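You operate a simulated robot arm through the tools that you are given. There is no shell and no other tool.

Carry out the task below with a simulated robot arm. There is one attempt and no reset: what you move stays moved.

## Task
Open the steel drawer, take the steel nut from the inside of the drawer under the rack and put it on top of the white filter on the back of the near bench and shut the drawer again. Then take the blue marker and leave it on the middle of the bench. The order counts.

It is judged by the outcome, as a careful person would: the job done as asked, and still so three seconds after it is handed in. It fails if anything else is knocked over, pushed out of place, dropped, spilled or broken.

## Robot
A 6-joint arm with a two-finger gripper on a trunk, on a base that moves. Base frame: it is fixed to the floor where the robot stands at the start and does not move with it; the origin is under the middle of the robot, x ahead of it, y to its left, z up. Readings come in m, degrees, newtons and seconds.
With the tool pointing down near the work surface it reaches from about 0.22 to 0.46 m from the robot's upright axis, wherever it stands. Its first joint turns from -115.0 to 115.0 degrees. Places, roughly: blue marker [0, 1.75, 1]; middle of the bench [-2.6, 1.2, 0.9]; steel drawer [1.6, 1.2, 0.7]; steel nut (5x4x3 cm) [1.6, 1.4, 0.7]. Payload 2.1 kg.
The TCP is the grasp point between the finger pads, 0.02 m short of the fingertips. In the tool frame z runs along the fingers and y along their closing line. The gripper opens to 0.1 m; its body begins 0.063 m behind the TCP.
Orientation is that of the tool frame in the base frame, as a unit quaternion [x, y, z, w]. With the fingers straight down and closing along the base's y, the tool's x points along the base's -x, its y along +y and its z along -z.

## Interface
- The arm moves only by the tool play_rows. Its argument "moves" is a list of rows, each a list of 7 numbers: the shift along the base's x, y, z in m, then the turn, a rotation vector about the base's x, y, z in degrees, then the closure, from 0 (fully open) to 1 (shut). In form: [[dx, dy, dz, ax, ay, az, hand], ...]. A call has 1 to 20 rows; each row shifts and turns the commanded pose from where the row before left it. A row lasts 0.2 s, in which the tool goes at most 0.05 m and 8.6 degrees; a call with a longer step from one row to the next is refused whole, and so is a gripper value outside its range. Where a pose cannot be reached the arm comes as near as it can. A force on the tool above 40 N (or 10 N above the force at the start of the call, whichever is more), or a blocked arm, ends the call early, and 0.2 s more pass. The fingers move at their own pace (about 0.153 m/s each) and stop on an object; they squeeze with about 34 N. The grip force told is the motor's: it shows also when the fingers shut on nothing. Time passes only in rows, and 0.2 s behind the last, so rows that do not move let the fingers close. The reply holds the time, the measured pose of the TCP, the force on the tool along the base axes, the opening and the grip force, in the units named above and with some noise, with the torque about the TCP (base axes, N m) and any sound that the robot's microphone picked up, and new pictures: "pictures" is both (left out), scene, wrist or none.
- Cameras (640 x 400 px; columns grow to the right, rows downward): "scene" is now at [0.0197, 0.1425, 1.5173]; the picture's right is [0.03, -1.00, 0.00], its down [-0.74, -0.02, -0.68] and it looks along [0.68, 0.02, -0.74] (base axes); focal length 256 px, centre (320, 200). "wrist" rides on the gripper at [0.07, -0.019, -0.099] in the tool frame; the picture's right is [0.26, 0.97, 0.00], its down [-0.75, 0.20, -0.63] and it looks along [-0.61, 0.16, 0.78] (tool axes); focal length 230 px, centre (320, 200). There is no depth. A picture from a camera that has moved, and an enlarged one, comes with that camera's place and axes in the base frame and with its lens.
- move_column(by): slides the trunk up (or, below 0, down) by that many m; the arm and the scene camera ride with it, the base frame stays. It gives what a move gives, with no picture.
- drive_base(legs): drives the robot by 1 to 6 legs, each [ahead, turn to the left] in m and degrees, along the robot's own axes; the way and the turn of a leg run together, so that a leg with both is an arc; at most 1.5 m and 180 degrees a leg. The arm and the cameras ride along, it lands a little off, and it stops where it bumps. It gives what a move gives, and a new picture of the scene camera.
- pan_tilt(pan, tilt): turns the head with the scene camera to pan (to the left, within 155 degrees either way) and tilt (down, from -29 to 69), counted from straight ahead of the robot. It gives what a move gives, and a new picture of the scene camera.
- zoom(camera, box): a new picture of the part [left, top, right, bottom] of that camera's present view, enlarged. The clock stands still meanwhile.
- job_done(): hands the job in; it is judged then, once.

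Nothing tells you exact positions but the pictures and the camera data. Unless the task says otherwise, let go and move clear before handing in.

The tools are called after "Call:" as name(argument=value, ...) on one line, values as JSON. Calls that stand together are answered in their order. play_rows: Moves the arm, as the interface text tells. Its arguments: {"type":"object","properties":{"moves":{"type":"array"},"pictures":{"type":"string","enum":["both","scene","wrist","none"]}},"required":["moves"]} The other tools are called the same way: move_column (by) moves the trunk up or down; drive_base (legs) drives the base; pan_tilt (pan, tilt) turns the head that bears the scene camera; zoom (camera, box) takes an enlarged picture of a part of a camera's view; job_done () hands the job in.

At the start:

```text
clock: 0.0
position: [0.3337, -0.0071, 0.9035]
ee_rot: [-0.001, 1.0, 0.0, 0.0]
contact_force: [0.5, -0.7, 0.6]
torque: [-0.01, 0.0, 0.01]
width: 0.1003
finger_force: 0.0
trunk travel left (down, up): [-0.725, 0.265]
robot x, y, heading: [0.0001, 0.0019, -0.0]
head pan, tilt (commanded): [1.9, 47.4]
```

scene: 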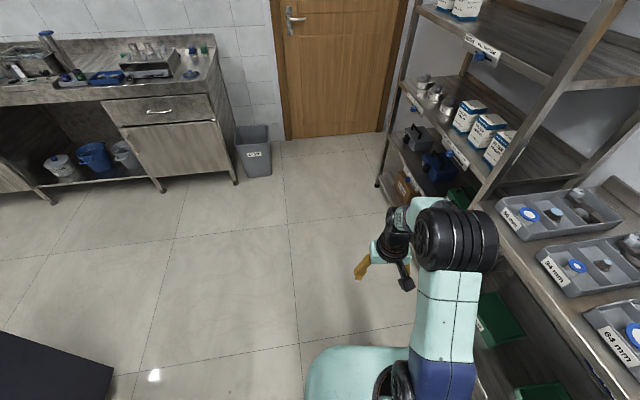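
wrist: 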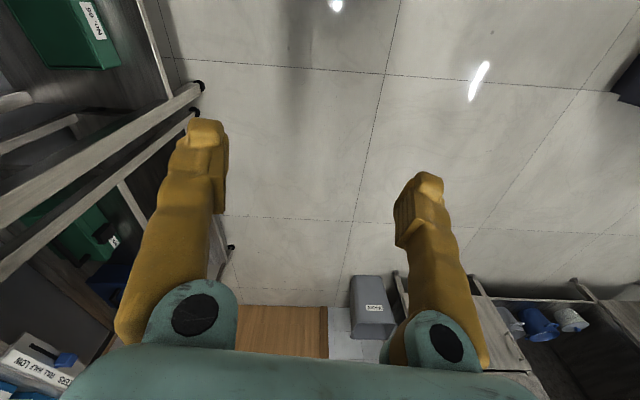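

I see a steel bench ahead to the left with a drawer (handle visible), a shelf to the right, and a door ahead. I'll look around with the head first to find the drawer, the white filter, the blue marker and the middle bench.

Call:
pan_tilt(pan=40, tilt=30)

Call:
pan_tilt(pan=95, tilt=30)

Call:
pan_tilt(pan=150, tilt=30)

Call:
pan_tilt(pan=-60, tilt=30)

```text
clock: 1.0
position: [0.3334, -0.0076, 0.9031]
ee_rot: [0.0, 1.0, 0.0, 0.0]
contact_force: [0.6, 0.3, -0.4]
torque: [0.0, -0.02, -0.02]
width: 0.1
finger_force: 0.1
trunk travel left (down, up): [-0.725, 0.265]
robot x, y, heading: [-0.0004, 0.0006, -0.2]
head pan, tilt (commanded): [40.0, 30.0]
camera scene: at [0.0099, 0.1979, 1.5433], right [0.64, -0.77, 0.0], down [-0.38, -0.32, -0.87], along [0.66, 0.56, -0.5], focal length 256 px, centre (320, 200)
```

scene: 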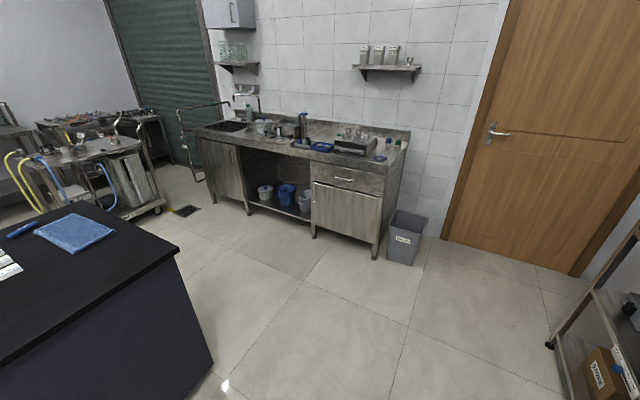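

```text
clock: 2.3
position: [0.3327, -0.0082, 0.9034]
ee_rot: [0.0, 1.0, -0.001, 0.0]
contact_force: [-0.8, -1.1, 0.1]
torque: [-0.01, -0.03, -0.01]
width: 0.1
finger_force: 0.0
trunk travel left (down, up): [-0.725, 0.265]
robot x, y, heading: [0.0001, -0.0012, 0.1]
head pan, tilt (commanded): [95.0, 30.0]
camera scene: at [-0.0673, 0.23, 1.5433], right [1.0, 0.09, 0.0], down [0.04, -0.5, -0.87], along [-0.07, 0.86, -0.5], focal length 256 px, centre (320, 200)
```

scene: 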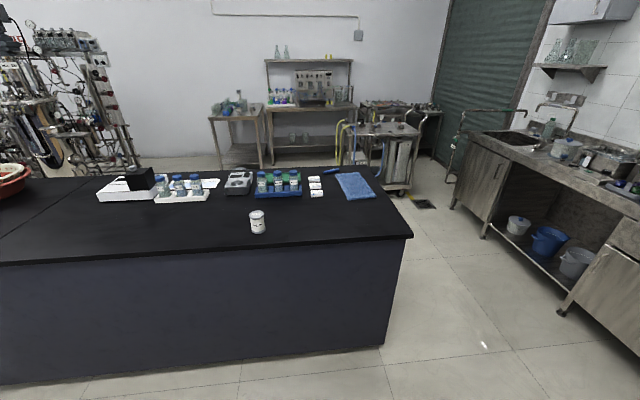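

```text
clock: 3.5
position: [0.3332, -0.0064, 0.9028]
ee_rot: [0.0, 1.0, 0.0, -0.001]
contact_force: [0.1, -0.4, 0.5]
torque: [0.0, 0.02, -0.03]
width: 0.1001
finger_force: 0.2
trunk travel left (down, up): [-0.725, 0.265]
robot x, y, heading: [-0.0012, 0.0019, 0.1]
head pan, tilt (commanded): [150.0, 30.0]
camera scene: at [-0.1378, 0.1852, 1.5433], right [0.5, 0.87, 0.0], down [0.43, -0.25, -0.87], along [-0.75, 0.43, -0.5], focal length 256 px, centre (320, 200)
```

scene: 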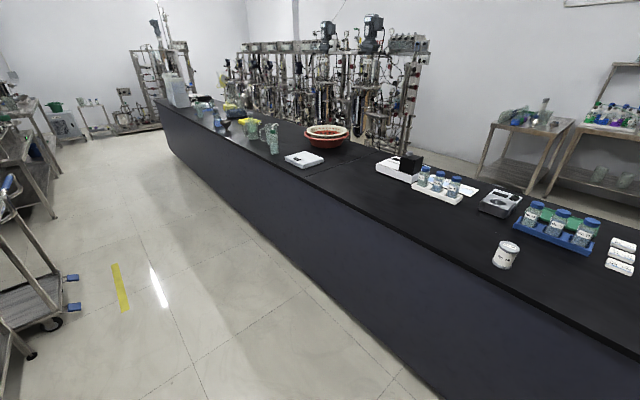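

```text
clock: 6.6
position: [0.333, -0.0067, 0.9026]
ee_rot: [0.0, 1.0, 0.0, 0.001]
contact_force: [0.3, 0.6, 0.1]
torque: [0.01, 0.02, -0.01]
width: 0.0998
finger_force: 0.1
trunk travel left (down, up): [-0.725, 0.265]
robot x, y, heading: [0.002, -0.0016, 0.3]
head pan, tilt (commanded): [-60.0, 30.0]
camera scene: at [-0.0143, 0.0615, 1.5433], right [-0.87, -0.5, 0.0], down [-0.25, 0.43, -0.87], along [0.43, -0.75, -0.5], focal length 256 px, centre (320, 200)
```

scene: 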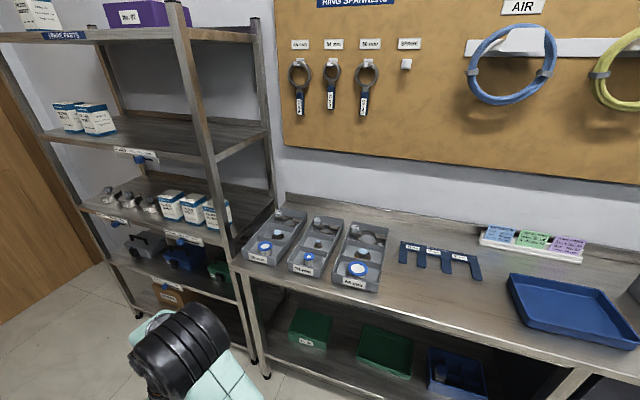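

I see a steel bench with a drawer at about x 1.45, y 1.15, and a long black bench to the left with a blue marker, towel, white objects on it. I'll zoom into the items to identify the white filter and the marker.

Call:
pan_tilt(pan=95, tilt=30)

Call:
zoom(camera="scene", box=[220, 150, 400, 262])

Call:
zoom(camera="scene", box=[60, 150, 260, 275])

Call:
zoom(camera="scene", box=[200, 60, 450, 216])

```text
clock: 9.0
position: [0.3337, -0.0069, 0.9035]
ee_rot: [-0.001, 1.0, 0.0, 0.0]
contact_force: [0.4, -0.1, -0.4]
torque: [-0.01, 0.03, 0.0]
width: 0.1001
finger_force: 0.1
trunk travel left (down, up): [-0.725, 0.265]
robot x, y, heading: [-0.0, -0.0026, -0.0]
head pan, tilt (commanded): [95.0, 30.0]
camera scene: at [-0.0674, 0.2299, 1.5433], right [1.0, 0.09, 0.0], down [0.04, -0.5, -0.87], along [-0.08, 0.86, -0.5], focal length 256 px, centre (320, 200)
```

scene: 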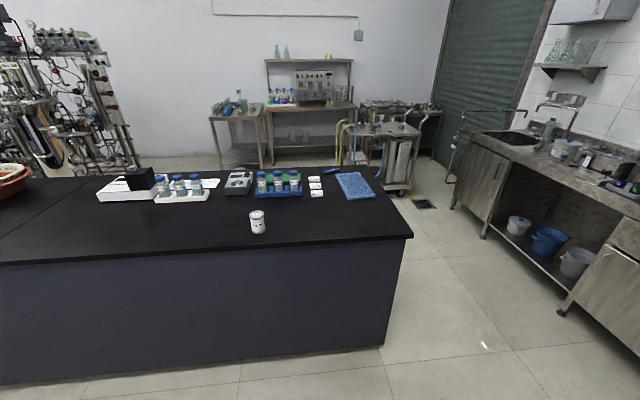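

```text
3.56 times, centred on (310, 206) of scene
camera zoom: at [-0.0674, 0.2299, 1.5433], right [1.0, 0.09, 0.0], down [0.04, -0.5, -0.87], along [-0.08, 0.86, -0.5], focal length 912 px, centre (356, 179)
```

zoom: 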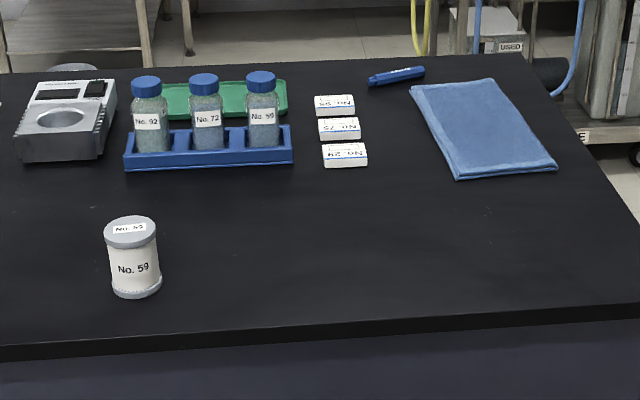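

```text
3.20 times, centred on (160, 212) of scene
camera zoom: at [-0.0674, 0.2299, 1.5433], right [1.0, 0.09, 0.0], down [0.04, -0.5, -0.87], along [-0.08, 0.86, -0.5], focal length 821 px, centre (832, 160)
```

zoom: 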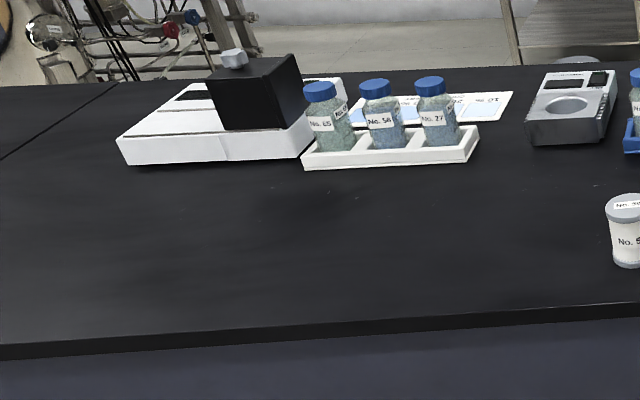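

```text
2.56 times, centred on (325, 138) of scene
camera zoom: at [-0.0674, 0.2299, 1.5433], right [1.0, 0.09, 0.0], down [0.04, -0.5, -0.87], along [-0.08, 0.86, -0.5], focal length 656 px, centre (307, 359)
```

zoom: 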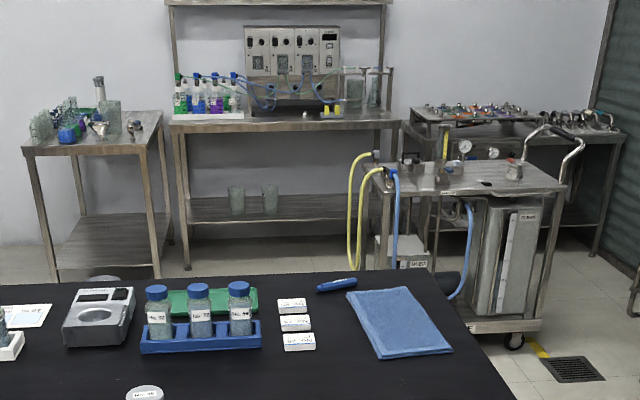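

The black bench carries a white cartridge labelled No. 59 near its front, three small white boxes, bottles, and the blue marker near the back. I need to look at other benches as well to find the white filter meant by the task.

Call:
pan_tilt(pan=150, tilt=25)

Call:
zoom(camera="scene", box=[0, 80, 240, 230])

Call:
zoom(camera="scene", box=[140, 80, 380, 230])

Call:
pan_tilt(pan=-60, tilt=35)

Call:
zoom(camera="scene", box=[40, 80, 240, 205])

Call:
zoom(camera="scene", box=[230, 120, 400, 226])

Call:
pan_tilt(pan=-115, tilt=30)

Call:
pan_tilt(pan=-155, tilt=25)

```text
clock: 10.2
position: [0.3338, -0.0068, 0.902]
ee_rot: [0.0, 1.0, 0.0, -0.001]
contact_force: [0.4, -0.2, 0.6]
torque: [0.03, 0.04, -0.03]
width: 0.1001
finger_force: 0.1
trunk travel left (down, up): [-0.725, 0.265]
robot x, y, heading: [0.0002, -0.0007, -0.1]
head pan, tilt (commanded): [150.0, 25.0]
camera scene: at [-0.1393, 0.186, 1.5513], right [0.5, 0.87, 0.0], down [0.37, -0.21, -0.91], along [-0.78, 0.45, -0.42], focal length 256 px, centre (320, 200)
```

scene: 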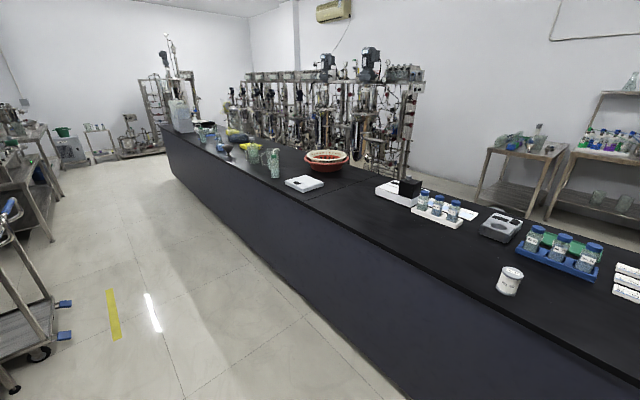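

```text
2.67 times, centred on (120, 155) of scene
camera zoom: at [-0.1393, 0.186, 1.5513], right [0.5, 0.87, 0.0], down [0.37, -0.21, -0.91], along [-0.78, 0.45, -0.42], focal length 684 px, centre (853, 320)
```

zoom: 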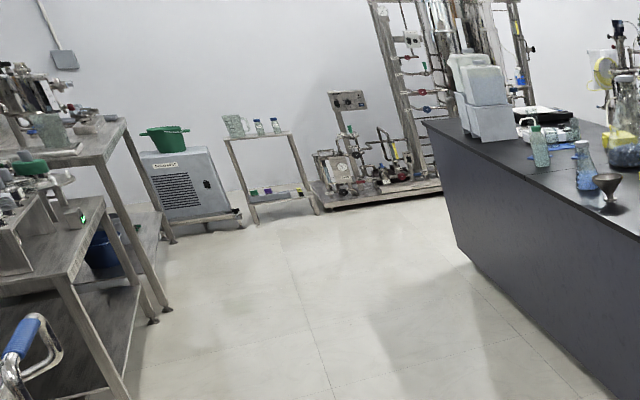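

```text
2.67 times, centred on (260, 155) of scene
camera zoom: at [-0.1393, 0.186, 1.5513], right [0.5, 0.87, 0.0], down [0.37, -0.21, -0.91], along [-0.78, 0.45, -0.42], focal length 684 px, centre (480, 320)
```

zoom: 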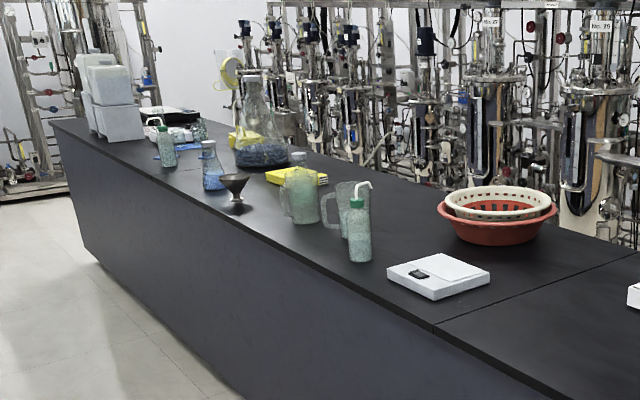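

```text
clock: 13.2
position: [0.3339, -0.0076, 0.9031]
ee_rot: [0.0, 1.0, 0.0, 0.0]
contact_force: [-0.4, 0.3, 0.5]
torque: [-0.01, 0.0, 0.02]
width: 0.0999
finger_force: 0.0
trunk travel left (down, up): [-0.725, 0.265]
robot x, y, heading: [0.0008, -0.0055, -0.1]
head pan, tilt (commanded): [-60.0, 35.0]
camera scene: at [-0.0155, 0.0635, 1.5355], right [-0.87, -0.5, 0.0], down [-0.29, 0.5, -0.82], along [0.41, -0.71, -0.57], focal length 256 px, centre (320, 200)
```

scene: 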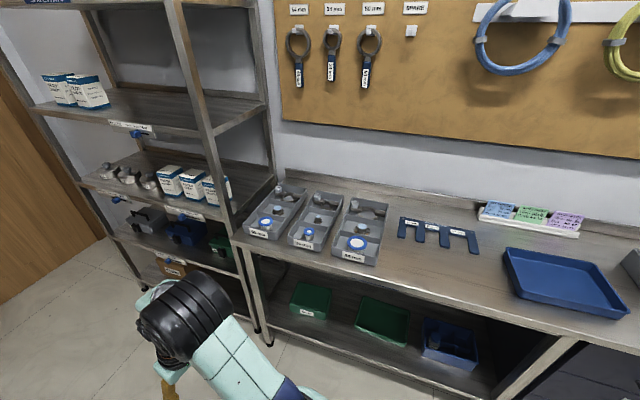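

```text
3.20 times, centred on (140, 142) of scene
camera zoom: at [-0.0155, 0.0635, 1.5355], right [-0.87, -0.5, 0.0], down [-0.29, 0.5, -0.82], along [0.41, -0.71, -0.57], focal length 821 px, centre (896, 384)
```

zoom: 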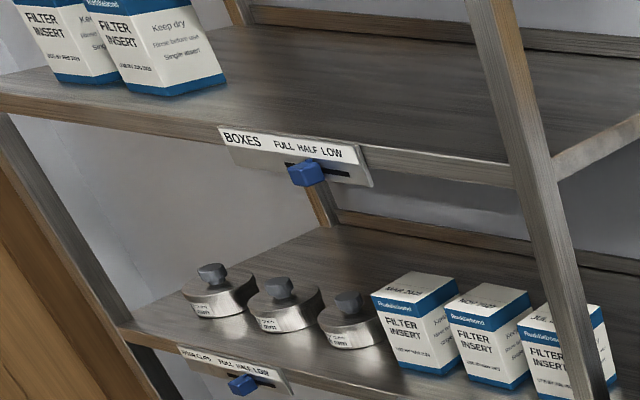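

```text
3.76 times, centred on (315, 173) of scene
camera zoom: at [-0.0155, 0.0635, 1.5355], right [-0.87, -0.5, 0.0], down [-0.29, 0.5, -0.82], along [0.41, -0.71, -0.57], focal length 965 px, centre (339, 302)
```

zoom: 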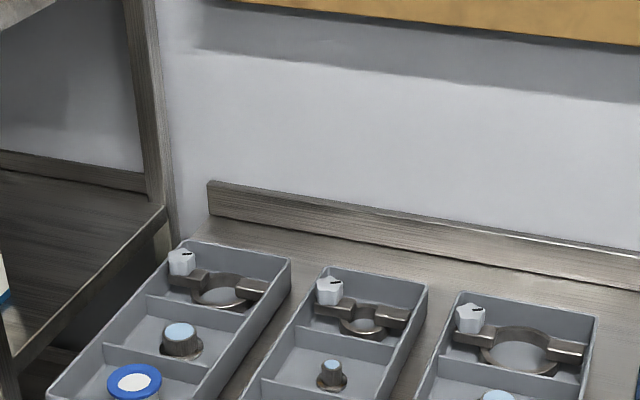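

```text
clock: 14.5
position: [0.333, -0.0075, 0.9028]
ee_rot: [0.001, 1.0, 0.0, 0.0]
contact_force: [-0.1, -1.4, -0.5]
torque: [-0.01, 0.02, -0.01]
width: 0.1003
finger_force: 0.1
trunk travel left (down, up): [-0.725, 0.265]
robot x, y, heading: [-0.0033, 0.0034, -0.1]
head pan, tilt (commanded): [-115.0, 30.0]
camera scene: at [-0.0977, 0.0577, 1.5433], right [-0.91, 0.42, 0.0], down [0.21, 0.45, -0.87], along [-0.37, -0.79, -0.5], focal length 256 px, centre (320, 200)
```

scene: 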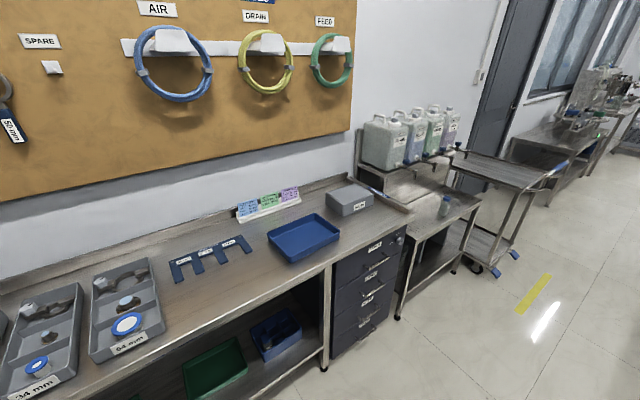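

```text
clock: 15.5
position: [0.3327, -0.0077, 0.903]
ee_rot: [0.0, 1.0, -0.001, -0.001]
contact_force: [0.5, -0.5, 0.1]
torque: [0.01, 0.0, -0.02]
width: 0.1
finger_force: 0.0
trunk travel left (down, up): [-0.725, 0.265]
robot x, y, heading: [-0.0003, -0.0025, 0.0]
head pan, tilt (commanded): [-154.7, 25.0]
camera scene: at [-0.1428, 0.1003, 1.5513], right [-0.43, 0.9, 0.0], down [0.38, 0.18, -0.91], along [-0.82, -0.39, -0.42], focal length 256 px, centre (320, 200)
```

scene: 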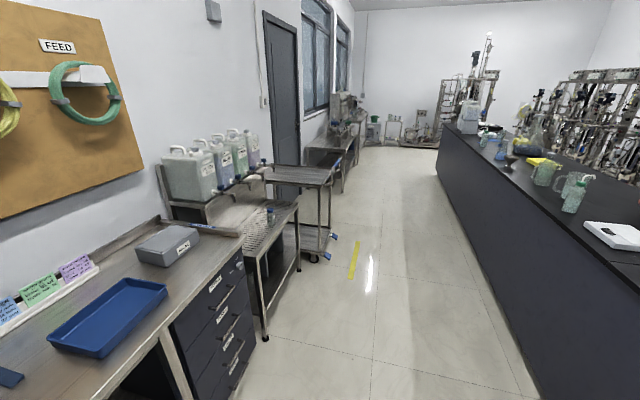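

The grey wall bench holds trays but no obvious white filter. Next I look closely at the steel bench with the drawer and at the far end of the black bench.

Call:
pan_tilt(pan=40, tilt=25)

Call:
zoom(camera="scene", box=[180, 90, 300, 165])

Call:
zoom(camera="scene", box=[270, 110, 430, 210])

Call:
zoom(camera="scene", box=[0, 90, 190, 209])

Call:
zoom(camera="scene", box=[300, 30, 460, 130])

Call:
pan_tilt(pan=-20, tilt=40)

```text
clock: 18.4
position: [0.3321, -0.0073, 0.9026]
ee_rot: [0.0, 1.0, 0.001, 0.0]
contact_force: [-0.9, -0.8, 0.5]
torque: [-0.01, 0.02, 0.04]
width: 0.1002
finger_force: 0.1
trunk travel left (down, up): [-0.725, 0.265]
robot x, y, heading: [-0.0013, 0.0038, -0.0]
head pan, tilt (commanded): [40.0, 25.0]
camera scene: at [0.011, 0.199, 1.5513], right [0.64, -0.77, 0.0], down [-0.32, -0.27, -0.91], along [0.69, 0.58, -0.42], focal length 256 px, centre (320, 200)
```

scene: 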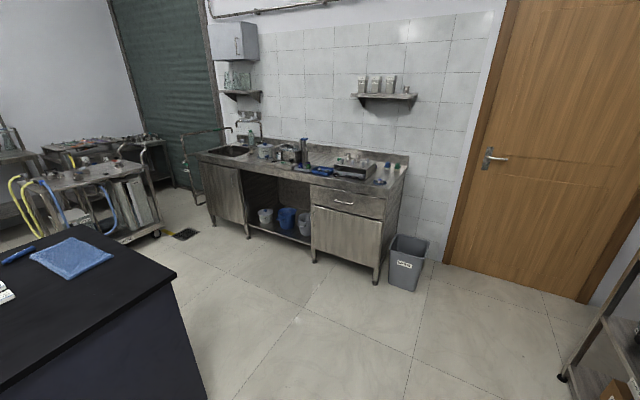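

```text
5.33 times, centred on (240, 128) of scene
camera zoom: at [0.011, 0.199, 1.5513], right [0.64, -0.77, 0.0], down [-0.32, -0.27, -0.91], along [0.69, 0.58, -0.42], focal length 1368 px, centre (747, 587)
```

zoom: 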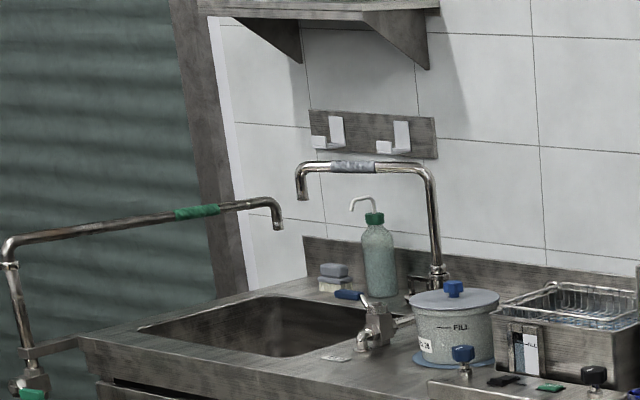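

```text
4.00 times, centred on (350, 160) of scene
camera zoom: at [0.011, 0.199, 1.5513], right [0.64, -0.77, 0.0], down [-0.32, -0.27, -0.91], along [0.69, 0.58, -0.42], focal length 1026 px, centre (200, 360)
```

zoom: 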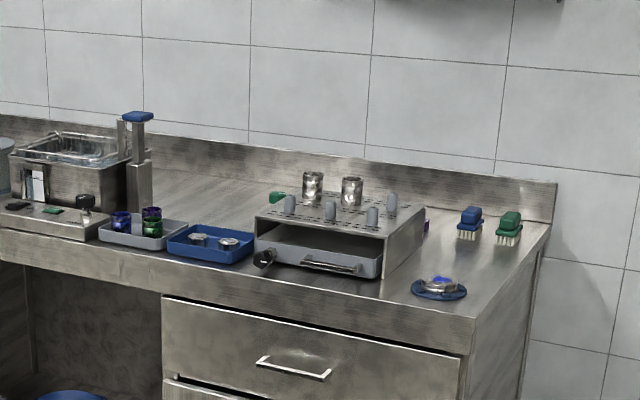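

```text
3.36 times, centred on (95, 150) of scene
camera zoom: at [0.011, 0.199, 1.5513], right [0.64, -0.77, 0.0], down [-0.32, -0.27, -0.91], along [0.69, 0.58, -0.42], focal length 862 px, centre (1076, 370)
```

zoom: 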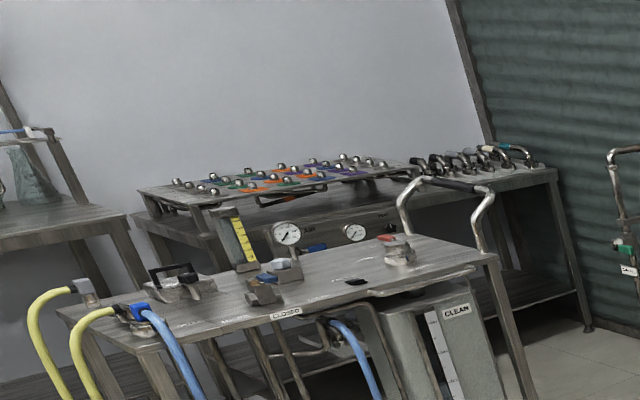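

```text
4.00 times, centred on (380, 80) of scene
camera zoom: at [0.011, 0.199, 1.5513], right [0.64, -0.77, 0.0], down [-0.32, -0.27, -0.91], along [0.69, 0.58, -0.42], focal length 1026 px, centre (80, 680)
```

zoom: 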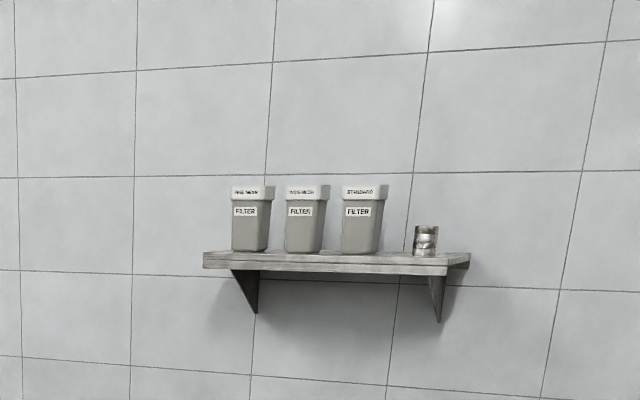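

```text
clock: 19.7
position: [0.3332, -0.0066, 0.9037]
ee_rot: [0.0, 1.0, 0.0, 0.0]
contact_force: [-0.5, 0.9, -0.1]
torque: [0.01, -0.02, 0.04]
width: 0.1001
finger_force: 0.0
trunk travel left (down, up): [-0.725, 0.265]
robot x, y, heading: [-0.0007, -0.0015, 0.0]
head pan, tilt (commanded): [-20.0, 40.0]
camera scene: at [0.0204, 0.1109, 1.528], right [-0.34, -0.94, 0.0], down [-0.6, 0.22, -0.77], along [0.72, -0.26, -0.64], focal length 256 px, centre (320, 200)
```

scene: 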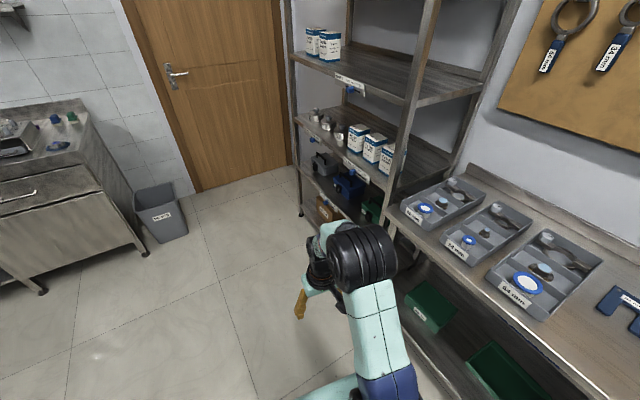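

The steel bench has a rack device on top and the handled drawer beneath it. The wall bench on the right is nearest, so I want a closer look at its trays and back edge for a "white filter".

Call:
pan_tilt(pan=-50, tilt=45)

Call:
zoom(camera="scene", box=[280, 120, 400, 195])

Call:
zoom(camera="scene", box=[280, 170, 440, 270])

Call:
pan_tilt(pan=-95, tilt=35)

Call:
zoom(camera="scene", box=[60, 120, 260, 245])

Call:
zoom(camera="scene", box=[240, 120, 480, 270])

Call:
pan_tilt(pan=-130, tilt=25)

Call:
zoom(camera="scene", box=[240, 80, 480, 230])

```text
clock: 20.7
position: [0.3331, -0.0071, 0.9026]
ee_rot: [0.0, 1.0, 0.001, 0.0]
contact_force: [0.2, -0.7, 0.1]
torque: [0.03, -0.02, -0.01]
width: 0.1003
finger_force: 0.1
trunk travel left (down, up): [-0.725, 0.265]
robot x, y, heading: [-0.0018, 0.0009, 0.1]
head pan, tilt (commanded): [-50.0, 45.0]
camera scene: at [-0.0072, 0.0776, 1.5207], right [-0.77, -0.64, 0.0], down [-0.46, 0.54, -0.71], along [0.46, -0.54, -0.71], focal length 256 px, centre (320, 200)
```

scene: 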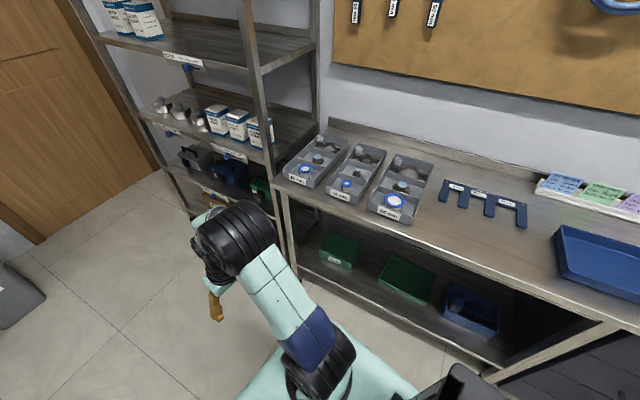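

```text
5.33 times, centred on (340, 158) of scene
camera zoom: at [-0.0072, 0.0776, 1.5207], right [-0.77, -0.64, 0.0], down [-0.46, 0.54, -0.71], along [0.46, -0.54, -0.71], focal length 1368 px, centre (213, 427)
```

zoom: 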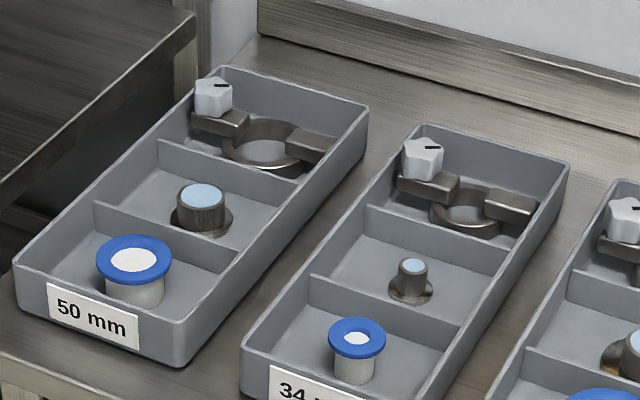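

```text
4.00 times, centred on (360, 220) of scene
camera zoom: at [-0.0072, 0.0776, 1.5207], right [-0.77, -0.64, 0.0], down [-0.46, 0.54, -0.71], along [0.46, -0.54, -0.71], focal length 1026 px, centre (160, 120)
```

zoom: 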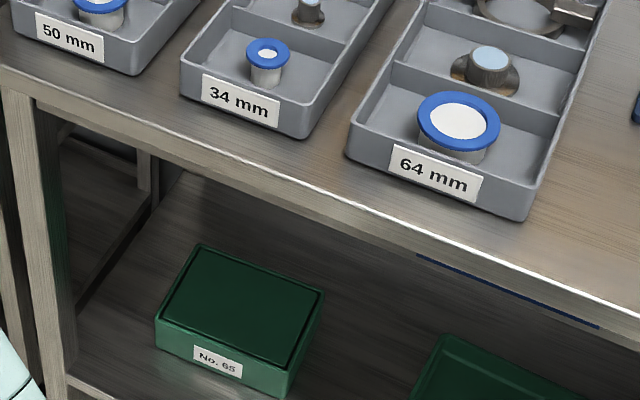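

```text
clock: 21.8
position: [0.3329, -0.0069, 0.9028]
ee_rot: [0.0, 1.0, 0.0, 0.0]
contact_force: [-1.1, 0.4, 0.1]
torque: [0.02, 0.02, 0.0]
width: 0.0998
finger_force: 0.1
trunk travel left (down, up): [-0.725, 0.265]
robot x, y, heading: [-0.0023, 0.0009, 0.1]
head pan, tilt (commanded): [-95.0, 35.0]
camera scene: at [-0.0671, 0.052, 1.5355], right [-1.0, 0.09, 0.0], down [0.05, 0.57, -0.82], along [-0.07, -0.82, -0.57], focal length 256 px, centre (320, 200)
```

scene: 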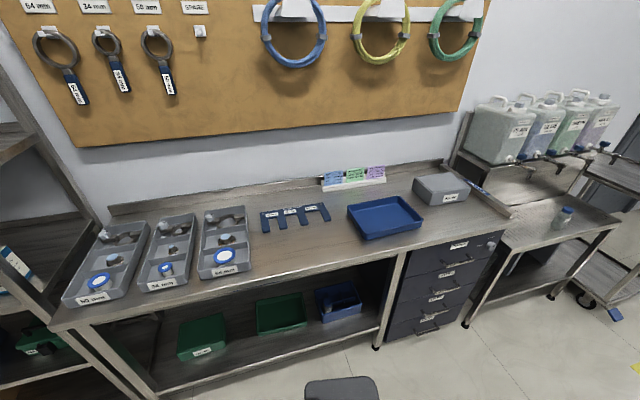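

```text
3.20 times, centred on (160, 182) of scene
camera zoom: at [-0.0671, 0.052, 1.5355], right [-1.0, 0.09, 0.0], down [0.05, 0.57, -0.82], along [-0.07, -0.82, -0.57], focal length 821 px, centre (832, 256)
```

zoom: 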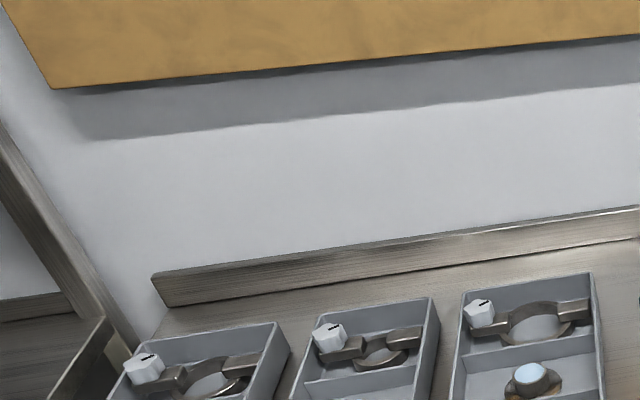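

```text
2.67 times, centred on (360, 195) of scene
camera zoom: at [-0.0671, 0.052, 1.5355], right [-1.0, 0.09, 0.0], down [0.05, 0.57, -0.82], along [-0.07, -0.82, -0.57], focal length 684 px, centre (213, 213)
```

zoom: 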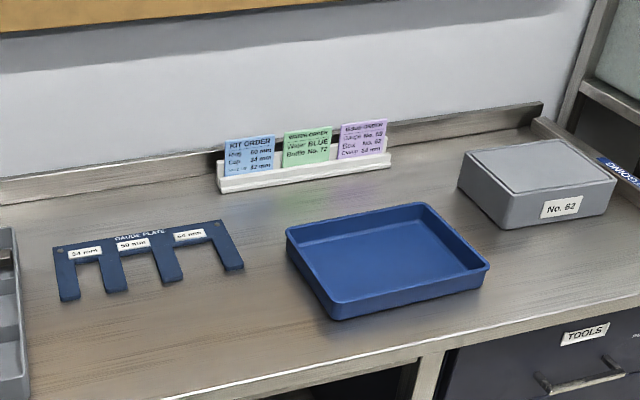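

```text
clock: 22.8
position: [0.3333, -0.0075, 0.9027]
ee_rot: [0.0, 1.0, 0.0, 0.0]
contact_force: [-0.4, 0.0, 0.0]
torque: [-0.02, 0.0, 0.01]
width: 0.0999
finger_force: 0.1
trunk travel left (down, up): [-0.725, 0.265]
robot x, y, heading: [0.0026, 0.0009, -0.0]
head pan, tilt (commanded): [-130.0, 25.0]
camera scene: at [-0.1187, 0.0691, 1.5513], right [-0.77, 0.64, 0.0], down [0.27, 0.32, -0.91], along [-0.58, -0.69, -0.42], focal length 256 px, centre (320, 200)
```

scene: 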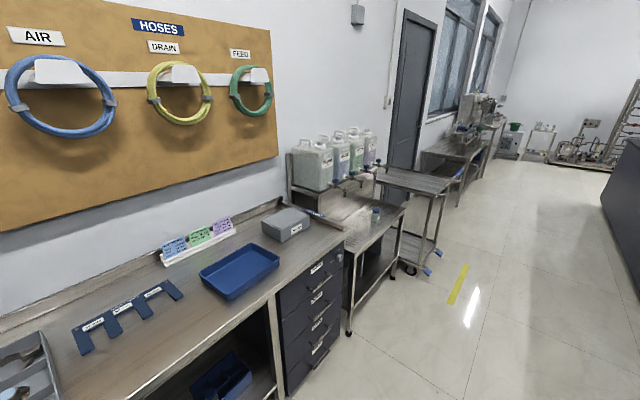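

```text
2.67 times, centred on (360, 155) of scene
camera zoom: at [-0.1187, 0.0691, 1.5513], right [-0.77, 0.64, 0.0], down [0.27, 0.32, -0.91], along [-0.58, -0.69, -0.42], focal length 684 px, centre (213, 320)
```

zoom: 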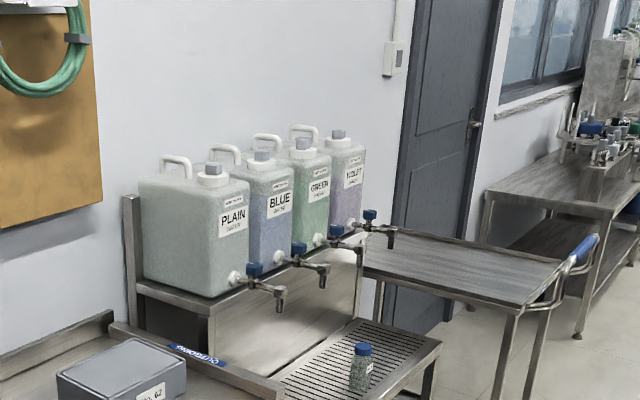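

The likely target filter is the white cartridge on the black bench, but I will check its back side when closer. The drawer's handle is around (1.43, 1.14); the room looks turned about 12° from my axes, so I drive toward the drawer and look around from there.

Call:
drive_base(legs=[[0, 50], [0.95, 0], [0, -38]])

Call:
pan_tilt(pan=10, tilt=35)

Call:
zoom(camera="scene", box=[180, 120, 420, 270])

Call:
pan_tilt(pan=110, tilt=35)

Call:
zoom(camera="scene", box=[160, 100, 400, 250])

```text
clock: 31.9
position: [0.9491, 0.7845, 0.9032]
ee_rot: [-0.093, 0.996, 0.0, 0.0]
contact_force: [-0.1, 0.1, 0.4]
torque: [0.02, -0.04, -0.02]
width: 0.0997
finger_force: 0.1
trunk travel left (down, up): [-0.725, 0.265]
robot x, y, heading: [0.6173, 0.7319, 10.8]
head pan, tilt (commanded): [-130.0, 25.0]
camera scene: at [0.4898, 0.7753, 1.5513], right [-0.87, 0.49, 0.0], down [0.21, 0.37, -0.91], along [-0.44, -0.79, -0.42], focal length 256 px, centre (320, 200)
```

scene: 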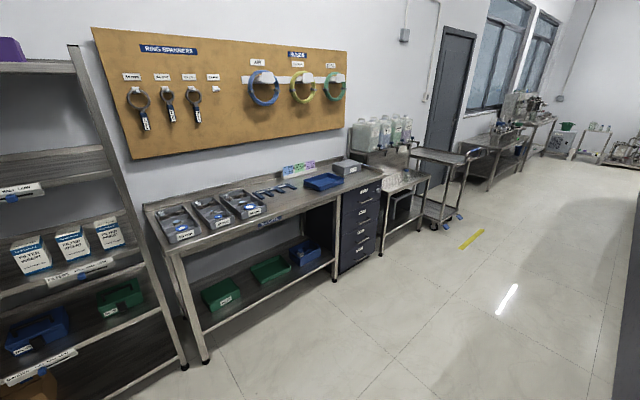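

```text
clock: 34.1
position: [0.9477, 0.7836, 0.9031]
ee_rot: [-0.092, 0.996, -0.001, 0.0]
contact_force: [0.4, 0.0, 0.6]
torque: [-0.02, 0.03, 0.01]
width: 0.0997
finger_force: 0.1
trunk travel left (down, up): [-0.725, 0.265]
robot x, y, heading: [0.6177, 0.7283, 10.8]
head pan, tilt (commanded): [10.0, 35.0]
camera scene: at [0.6174, 0.8866, 1.5355], right [0.35, -0.94, 0.0], down [-0.54, -0.2, -0.82], along [0.77, 0.29, -0.57], focal length 256 px, centre (320, 200)
```

scene: 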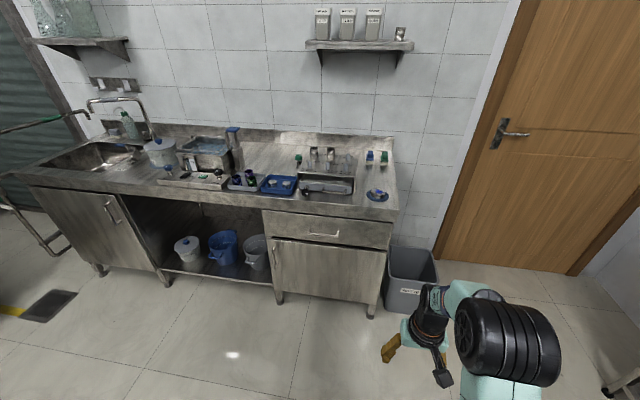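

```text
2.67 times, centred on (300, 195) of scene
camera zoom: at [0.6174, 0.8866, 1.5355], right [0.35, -0.94, 0.0], down [-0.54, -0.2, -0.82], along [0.77, 0.29, -0.57], focal length 684 px, centre (373, 213)
```

zoom: 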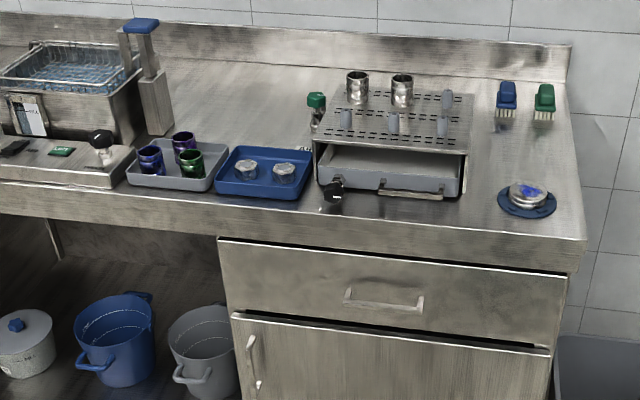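

```text
clock: 35.8
position: [0.9479, 0.7833, 0.9037]
ee_rot: [-0.094, 0.996, 0.0, 0.0]
contact_force: [-0.6, 0.1, -0.7]
torque: [0.01, -0.03, -0.02]
width: 0.0999
finger_force: 0.1
trunk travel left (down, up): [-0.725, 0.265]
robot x, y, heading: [0.6179, 0.733, 10.7]
head pan, tilt (commanded): [110.0, 35.0]
camera scene: at [0.4901, 0.9315, 1.5355], right [0.86, 0.51, 0.0], down [0.29, -0.49, -0.82], along [-0.42, 0.7, -0.57], focal length 256 px, centre (320, 200)
```

scene: 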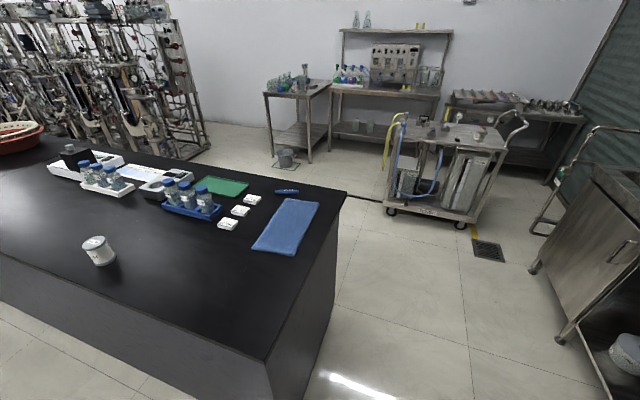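

```text
2.67 times, centred on (280, 175) of scene
camera zoom: at [0.4901, 0.9315, 1.5355], right [0.86, 0.51, 0.0], down [0.29, -0.49, -0.82], along [-0.42, 0.7, -0.57], focal length 684 px, centre (427, 267)
```

zoom: 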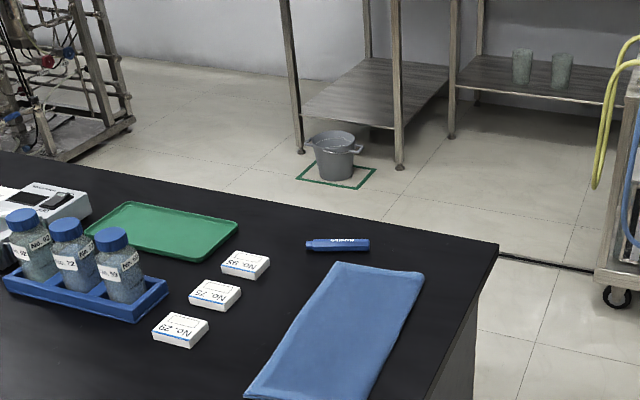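

The three white boxes are small label-boxes; the bench rear also has papers and instruments. I zoom into the left part of this view to see the cartridge and the back edge.

Call:
zoom(camera="scene", box=[0, 100, 200, 225])

Call:
zoom(camera="scene", box=[60, 210, 140, 260])

Call:
zoom(camera="scene", box=[240, 40, 560, 240])

```text
3.20 times, centred on (100, 162) of scene
camera zoom: at [0.4901, 0.9315, 1.5355], right [0.86, 0.51, 0.0], down [0.29, -0.49, -0.82], along [-0.42, 0.7, -0.57], focal length 821 px, centre (1024, 320)
```

zoom: 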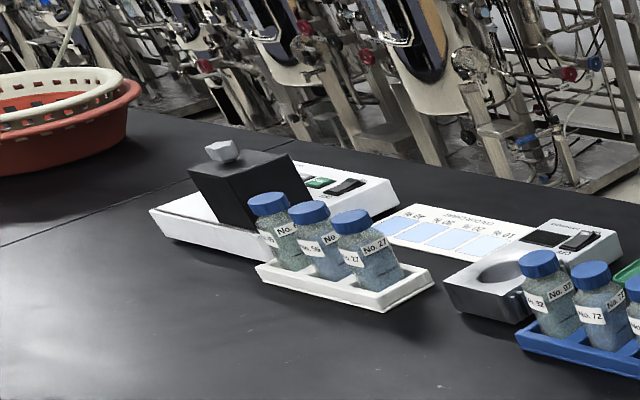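

```text
8.00 times, centred on (100, 235) of scene
camera zoom: at [0.4901, 0.9315, 1.5355], right [0.86, 0.51, 0.0], down [0.29, -0.49, -0.82], along [-0.42, 0.7, -0.57], focal length 2051 px, centre (2080, -80)
```

zoom: 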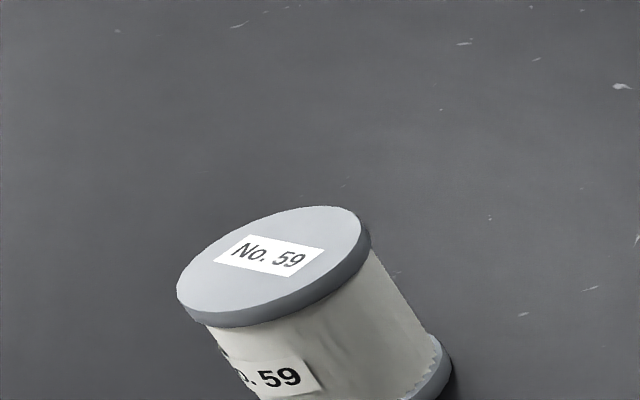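

```text
2.00 times, centred on (400, 140) of scene
camera zoom: at [0.4901, 0.9315, 1.5355], right [0.86, 0.51, 0.0], down [0.29, -0.49, -0.82], along [-0.42, 0.7, -0.57], focal length 513 px, centre (160, 320)
```

zoom: 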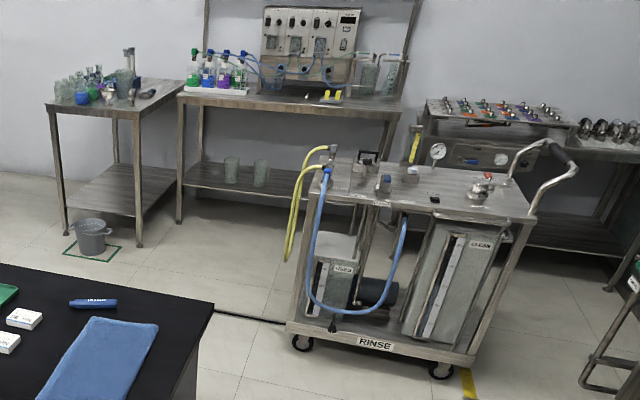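

The white cartridge (grey caps, "No. 59") is the only filter on the bench, and papers there are readable from the far side, so the robot-facing side is its back; it stands at about (-0.40, 1.06), top z ≈ 0.976. The drawer handle triangulates to about (1.516, 1.20, 0.69), so I drive to stand squarely in front of it.

Call:
drive_base(legs=[[0, 40.2], [0.458, 0], [0, -40.4]])

Call:
pan_tilt(pan=0, tilt=45)

Call:
zoom(camera="scene", box=[160, 100, 480, 300])

```text
clock: 42.3
position: [1.2342, 1.1248, 0.9025]
ee_rot: [-0.088, 0.996, 0.0, 0.0]
contact_force: [-0.3, -0.1, -0.6]
torque: [-0.01, 0.01, 0.0]
width: 0.0999
finger_force: 0.1
trunk travel left (down, up): [-0.725, 0.265]
robot x, y, heading: [0.9052, 1.0741, 10.1]
head pan, tilt (commanded): [110.0, 35.0]
camera scene: at [0.777, 1.2773, 1.5355], right [0.87, 0.5, 0.0], down [0.29, -0.5, -0.82], along [-0.41, 0.71, -0.57], focal length 256 px, centre (320, 200)
```

scene: 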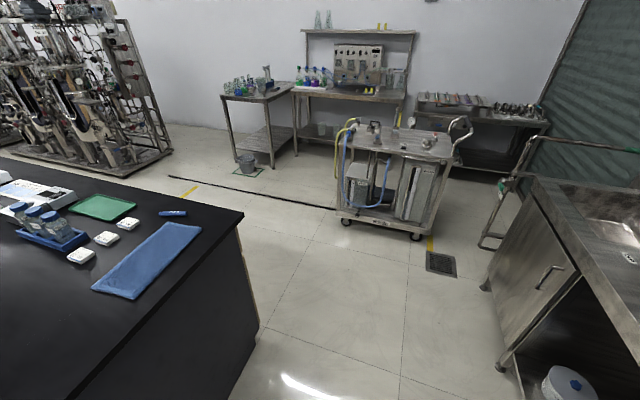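

```text
clock: 44.2
position: [1.2344, 1.1247, 0.903]
ee_rot: [-0.087, 0.996, 0.0, 0.001]
contact_force: [-0.3, 0.9, 0.1]
torque: [0.04, 0.04, 0.02]
width: 0.1
finger_force: 0.0
trunk travel left (down, up): [-0.725, 0.265]
robot x, y, heading: [0.9062, 1.0753, 10.0]
head pan, tilt (commanded): [0.0, 45.0]
camera scene: at [0.9012, 1.2154, 1.5207], right [0.17, -0.98, 0.0], down [-0.7, -0.12, -0.71], along [0.7, 0.12, -0.71], focal length 256 px, centre (320, 200)
```

scene: 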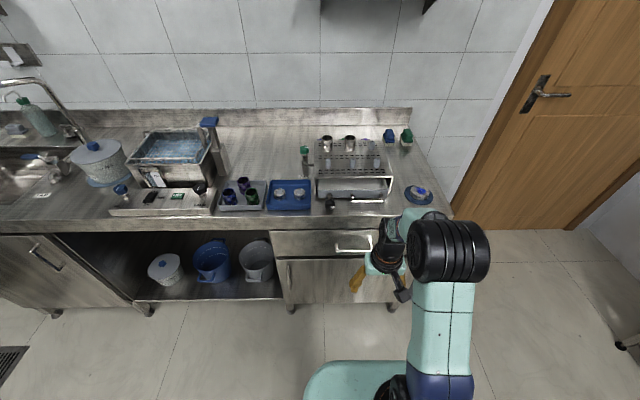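

```text
2.00 times, centred on (320, 200) of scene
camera zoom: at [0.9012, 1.2154, 1.5207], right [0.17, -0.98, 0.0], down [-0.7, -0.12, -0.71], along [0.7, 0.12, -0.71], focal length 513 px, centre (320, 200)
```

zoom: 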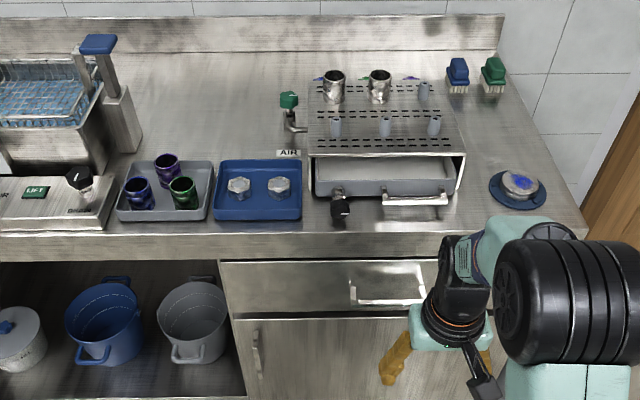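

I'm in front of the drawer; the handle bar is about 0.14 m long around (1.47, 1.19, 0.70). I'll lower the trunk, then roll and pitch the tool to point forward with the fingers closing vertically so they can grip the bar.

Call:
move_column(by=-0.2)

Call:
play_rows(moves=[[0, 0, 0, 0, 0, -8.5, 0], [0, 0, 0, 0, 0, -8.5, 0], [0, 0, 0, 0, 0, -8.5, 0], [0, 0, 0, 0, 0, -8.5, 0], [0, 0, 0, 0, 0, -8.5, 0], [0, 0, 0, 0, 0, -8.5, 0], [0, 0, 0, 0, 0, -8.5, 0], [0, 0, 0, 0, 0, -8.5, 0], [0, 0, 0, 0, 0, -8.5, 0], [0, 0, 0, 0, 0, -8.5, 0], [0, 0, 0, 0, 0, -5, 0]])

```text
clock: 46.3
position: [1.2327, 1.1241, 0.7028]
ee_rot: [-0.087, 0.996, 0.0, 0.0]
contact_force: [-0.5, -0.1, -0.5]
torque: [0.0, 0.0, 0.0]
width: 0.0999
finger_force: 0.1
trunk travel left (down, up): [-0.525, 0.465]
robot x, y, heading: [0.9025, 1.072, 9.8]
head pan, tilt (commanded): [0.0, 45.0]
```

```text
clock: 48.7
position: [1.2324, 1.1248, 0.7018]
ee_rot: [0.643, 0.766, 0.0, 0.0]
contact_force: [-0.3, 0.2, -0.2]
torque: [0.01, 0.03, -0.03]
width: 0.1001
finger_force: 0.0
trunk travel left (down, up): [-0.525, 0.465]
robot x, y, heading: [0.9001, 1.073, 10.0]
head pan, tilt (commanded): [0.0, 45.0]
camera scene: at [0.9012, 1.2152, 1.3207], right [0.17, -0.98, 0.0], down [-0.7, -0.12, -0.71], along [0.7, 0.12, -0.71], focal length 256 px, centre (320, 200)
camera wrist: at [1.2037, 1.1909, 0.8012], right [0.91, 0.42, 0.0], down [0.33, -0.7, 0.63], along [0.26, -0.57, -0.78], focal length 230 px, centre (320, 200)
```

scene: 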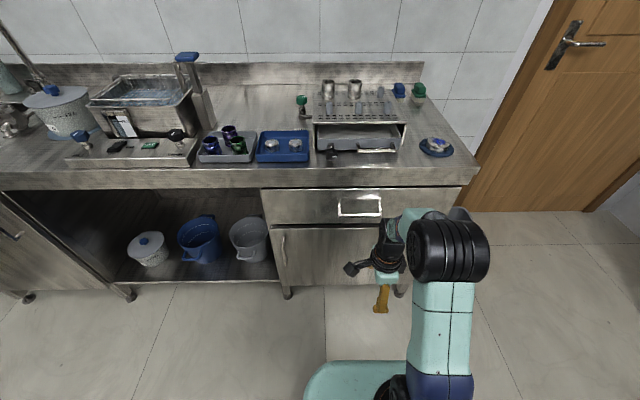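
wrist: 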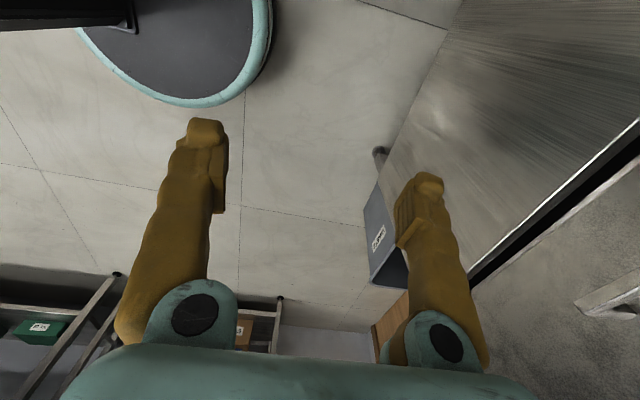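

The handle bar runs from about (1.445, 1.249) to (1.467, 1.121) at z ≈ 0.717, and I'm aligned with it. I pitch the tool forward in steps now.

Call:
play_rows(moves=[[0.01, 0.002, 0, 1.476, -8.372, 0, 0], [0.01, 0.002, 0, 1.476, -8.372, 0, 0], [0.01, 0.002, 0, 1.476, -8.372, 0, 0], [0.01, 0.002, 0, 1.476, -8.372, 0, 0], [0.01, 0.002, 0, 1.476, -8.372, 0, 0], [0, 0, 0, 0, 0, 0, 0]])

```text
clock: 50.1
position: [1.2848, 1.132, 0.7023]
ee_rot: [0.6, 0.714, 0.277, 0.233]
contact_force: [-0.1, 0.2, 0.5]
torque: [0.0, -0.02, 0.0]
width: 0.1003
finger_force: 0.1
out of reach, approached as far as the arm can: row 3, 5
trunk travel left (down, up): [-0.525, 0.465]
robot x, y, heading: [0.9024, 1.0723, 9.9]
head pan, tilt (commanded): [0.0, 45.0]
camera scene: at [0.901, 1.2152, 1.3207], right [0.17, -0.98, 0.0], down [-0.7, -0.12, -0.71], along [0.7, 0.12, -0.71], focal length 256 px, centre (320, 200)
camera wrist: at [1.1941, 1.1871, 0.7627], right [0.66, 0.38, 0.65], down [-0.14, -0.79, 0.6], along [0.74, -0.49, -0.46], focal length 230 px, centre (320, 200)
```

scene: 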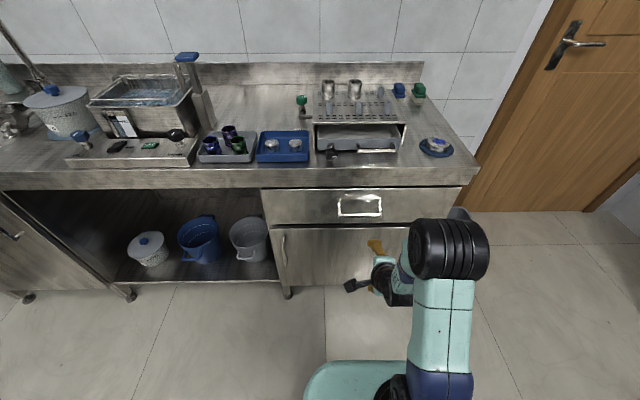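
wrist: 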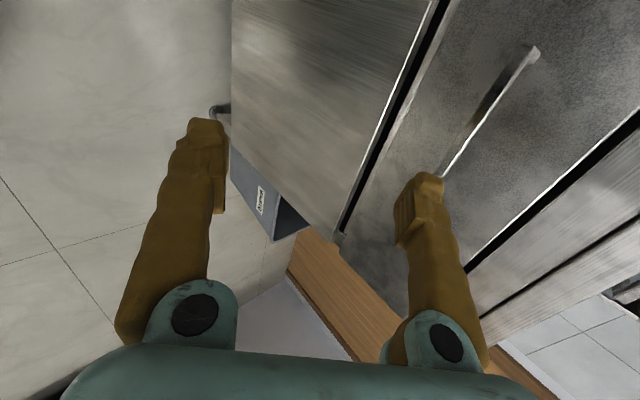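

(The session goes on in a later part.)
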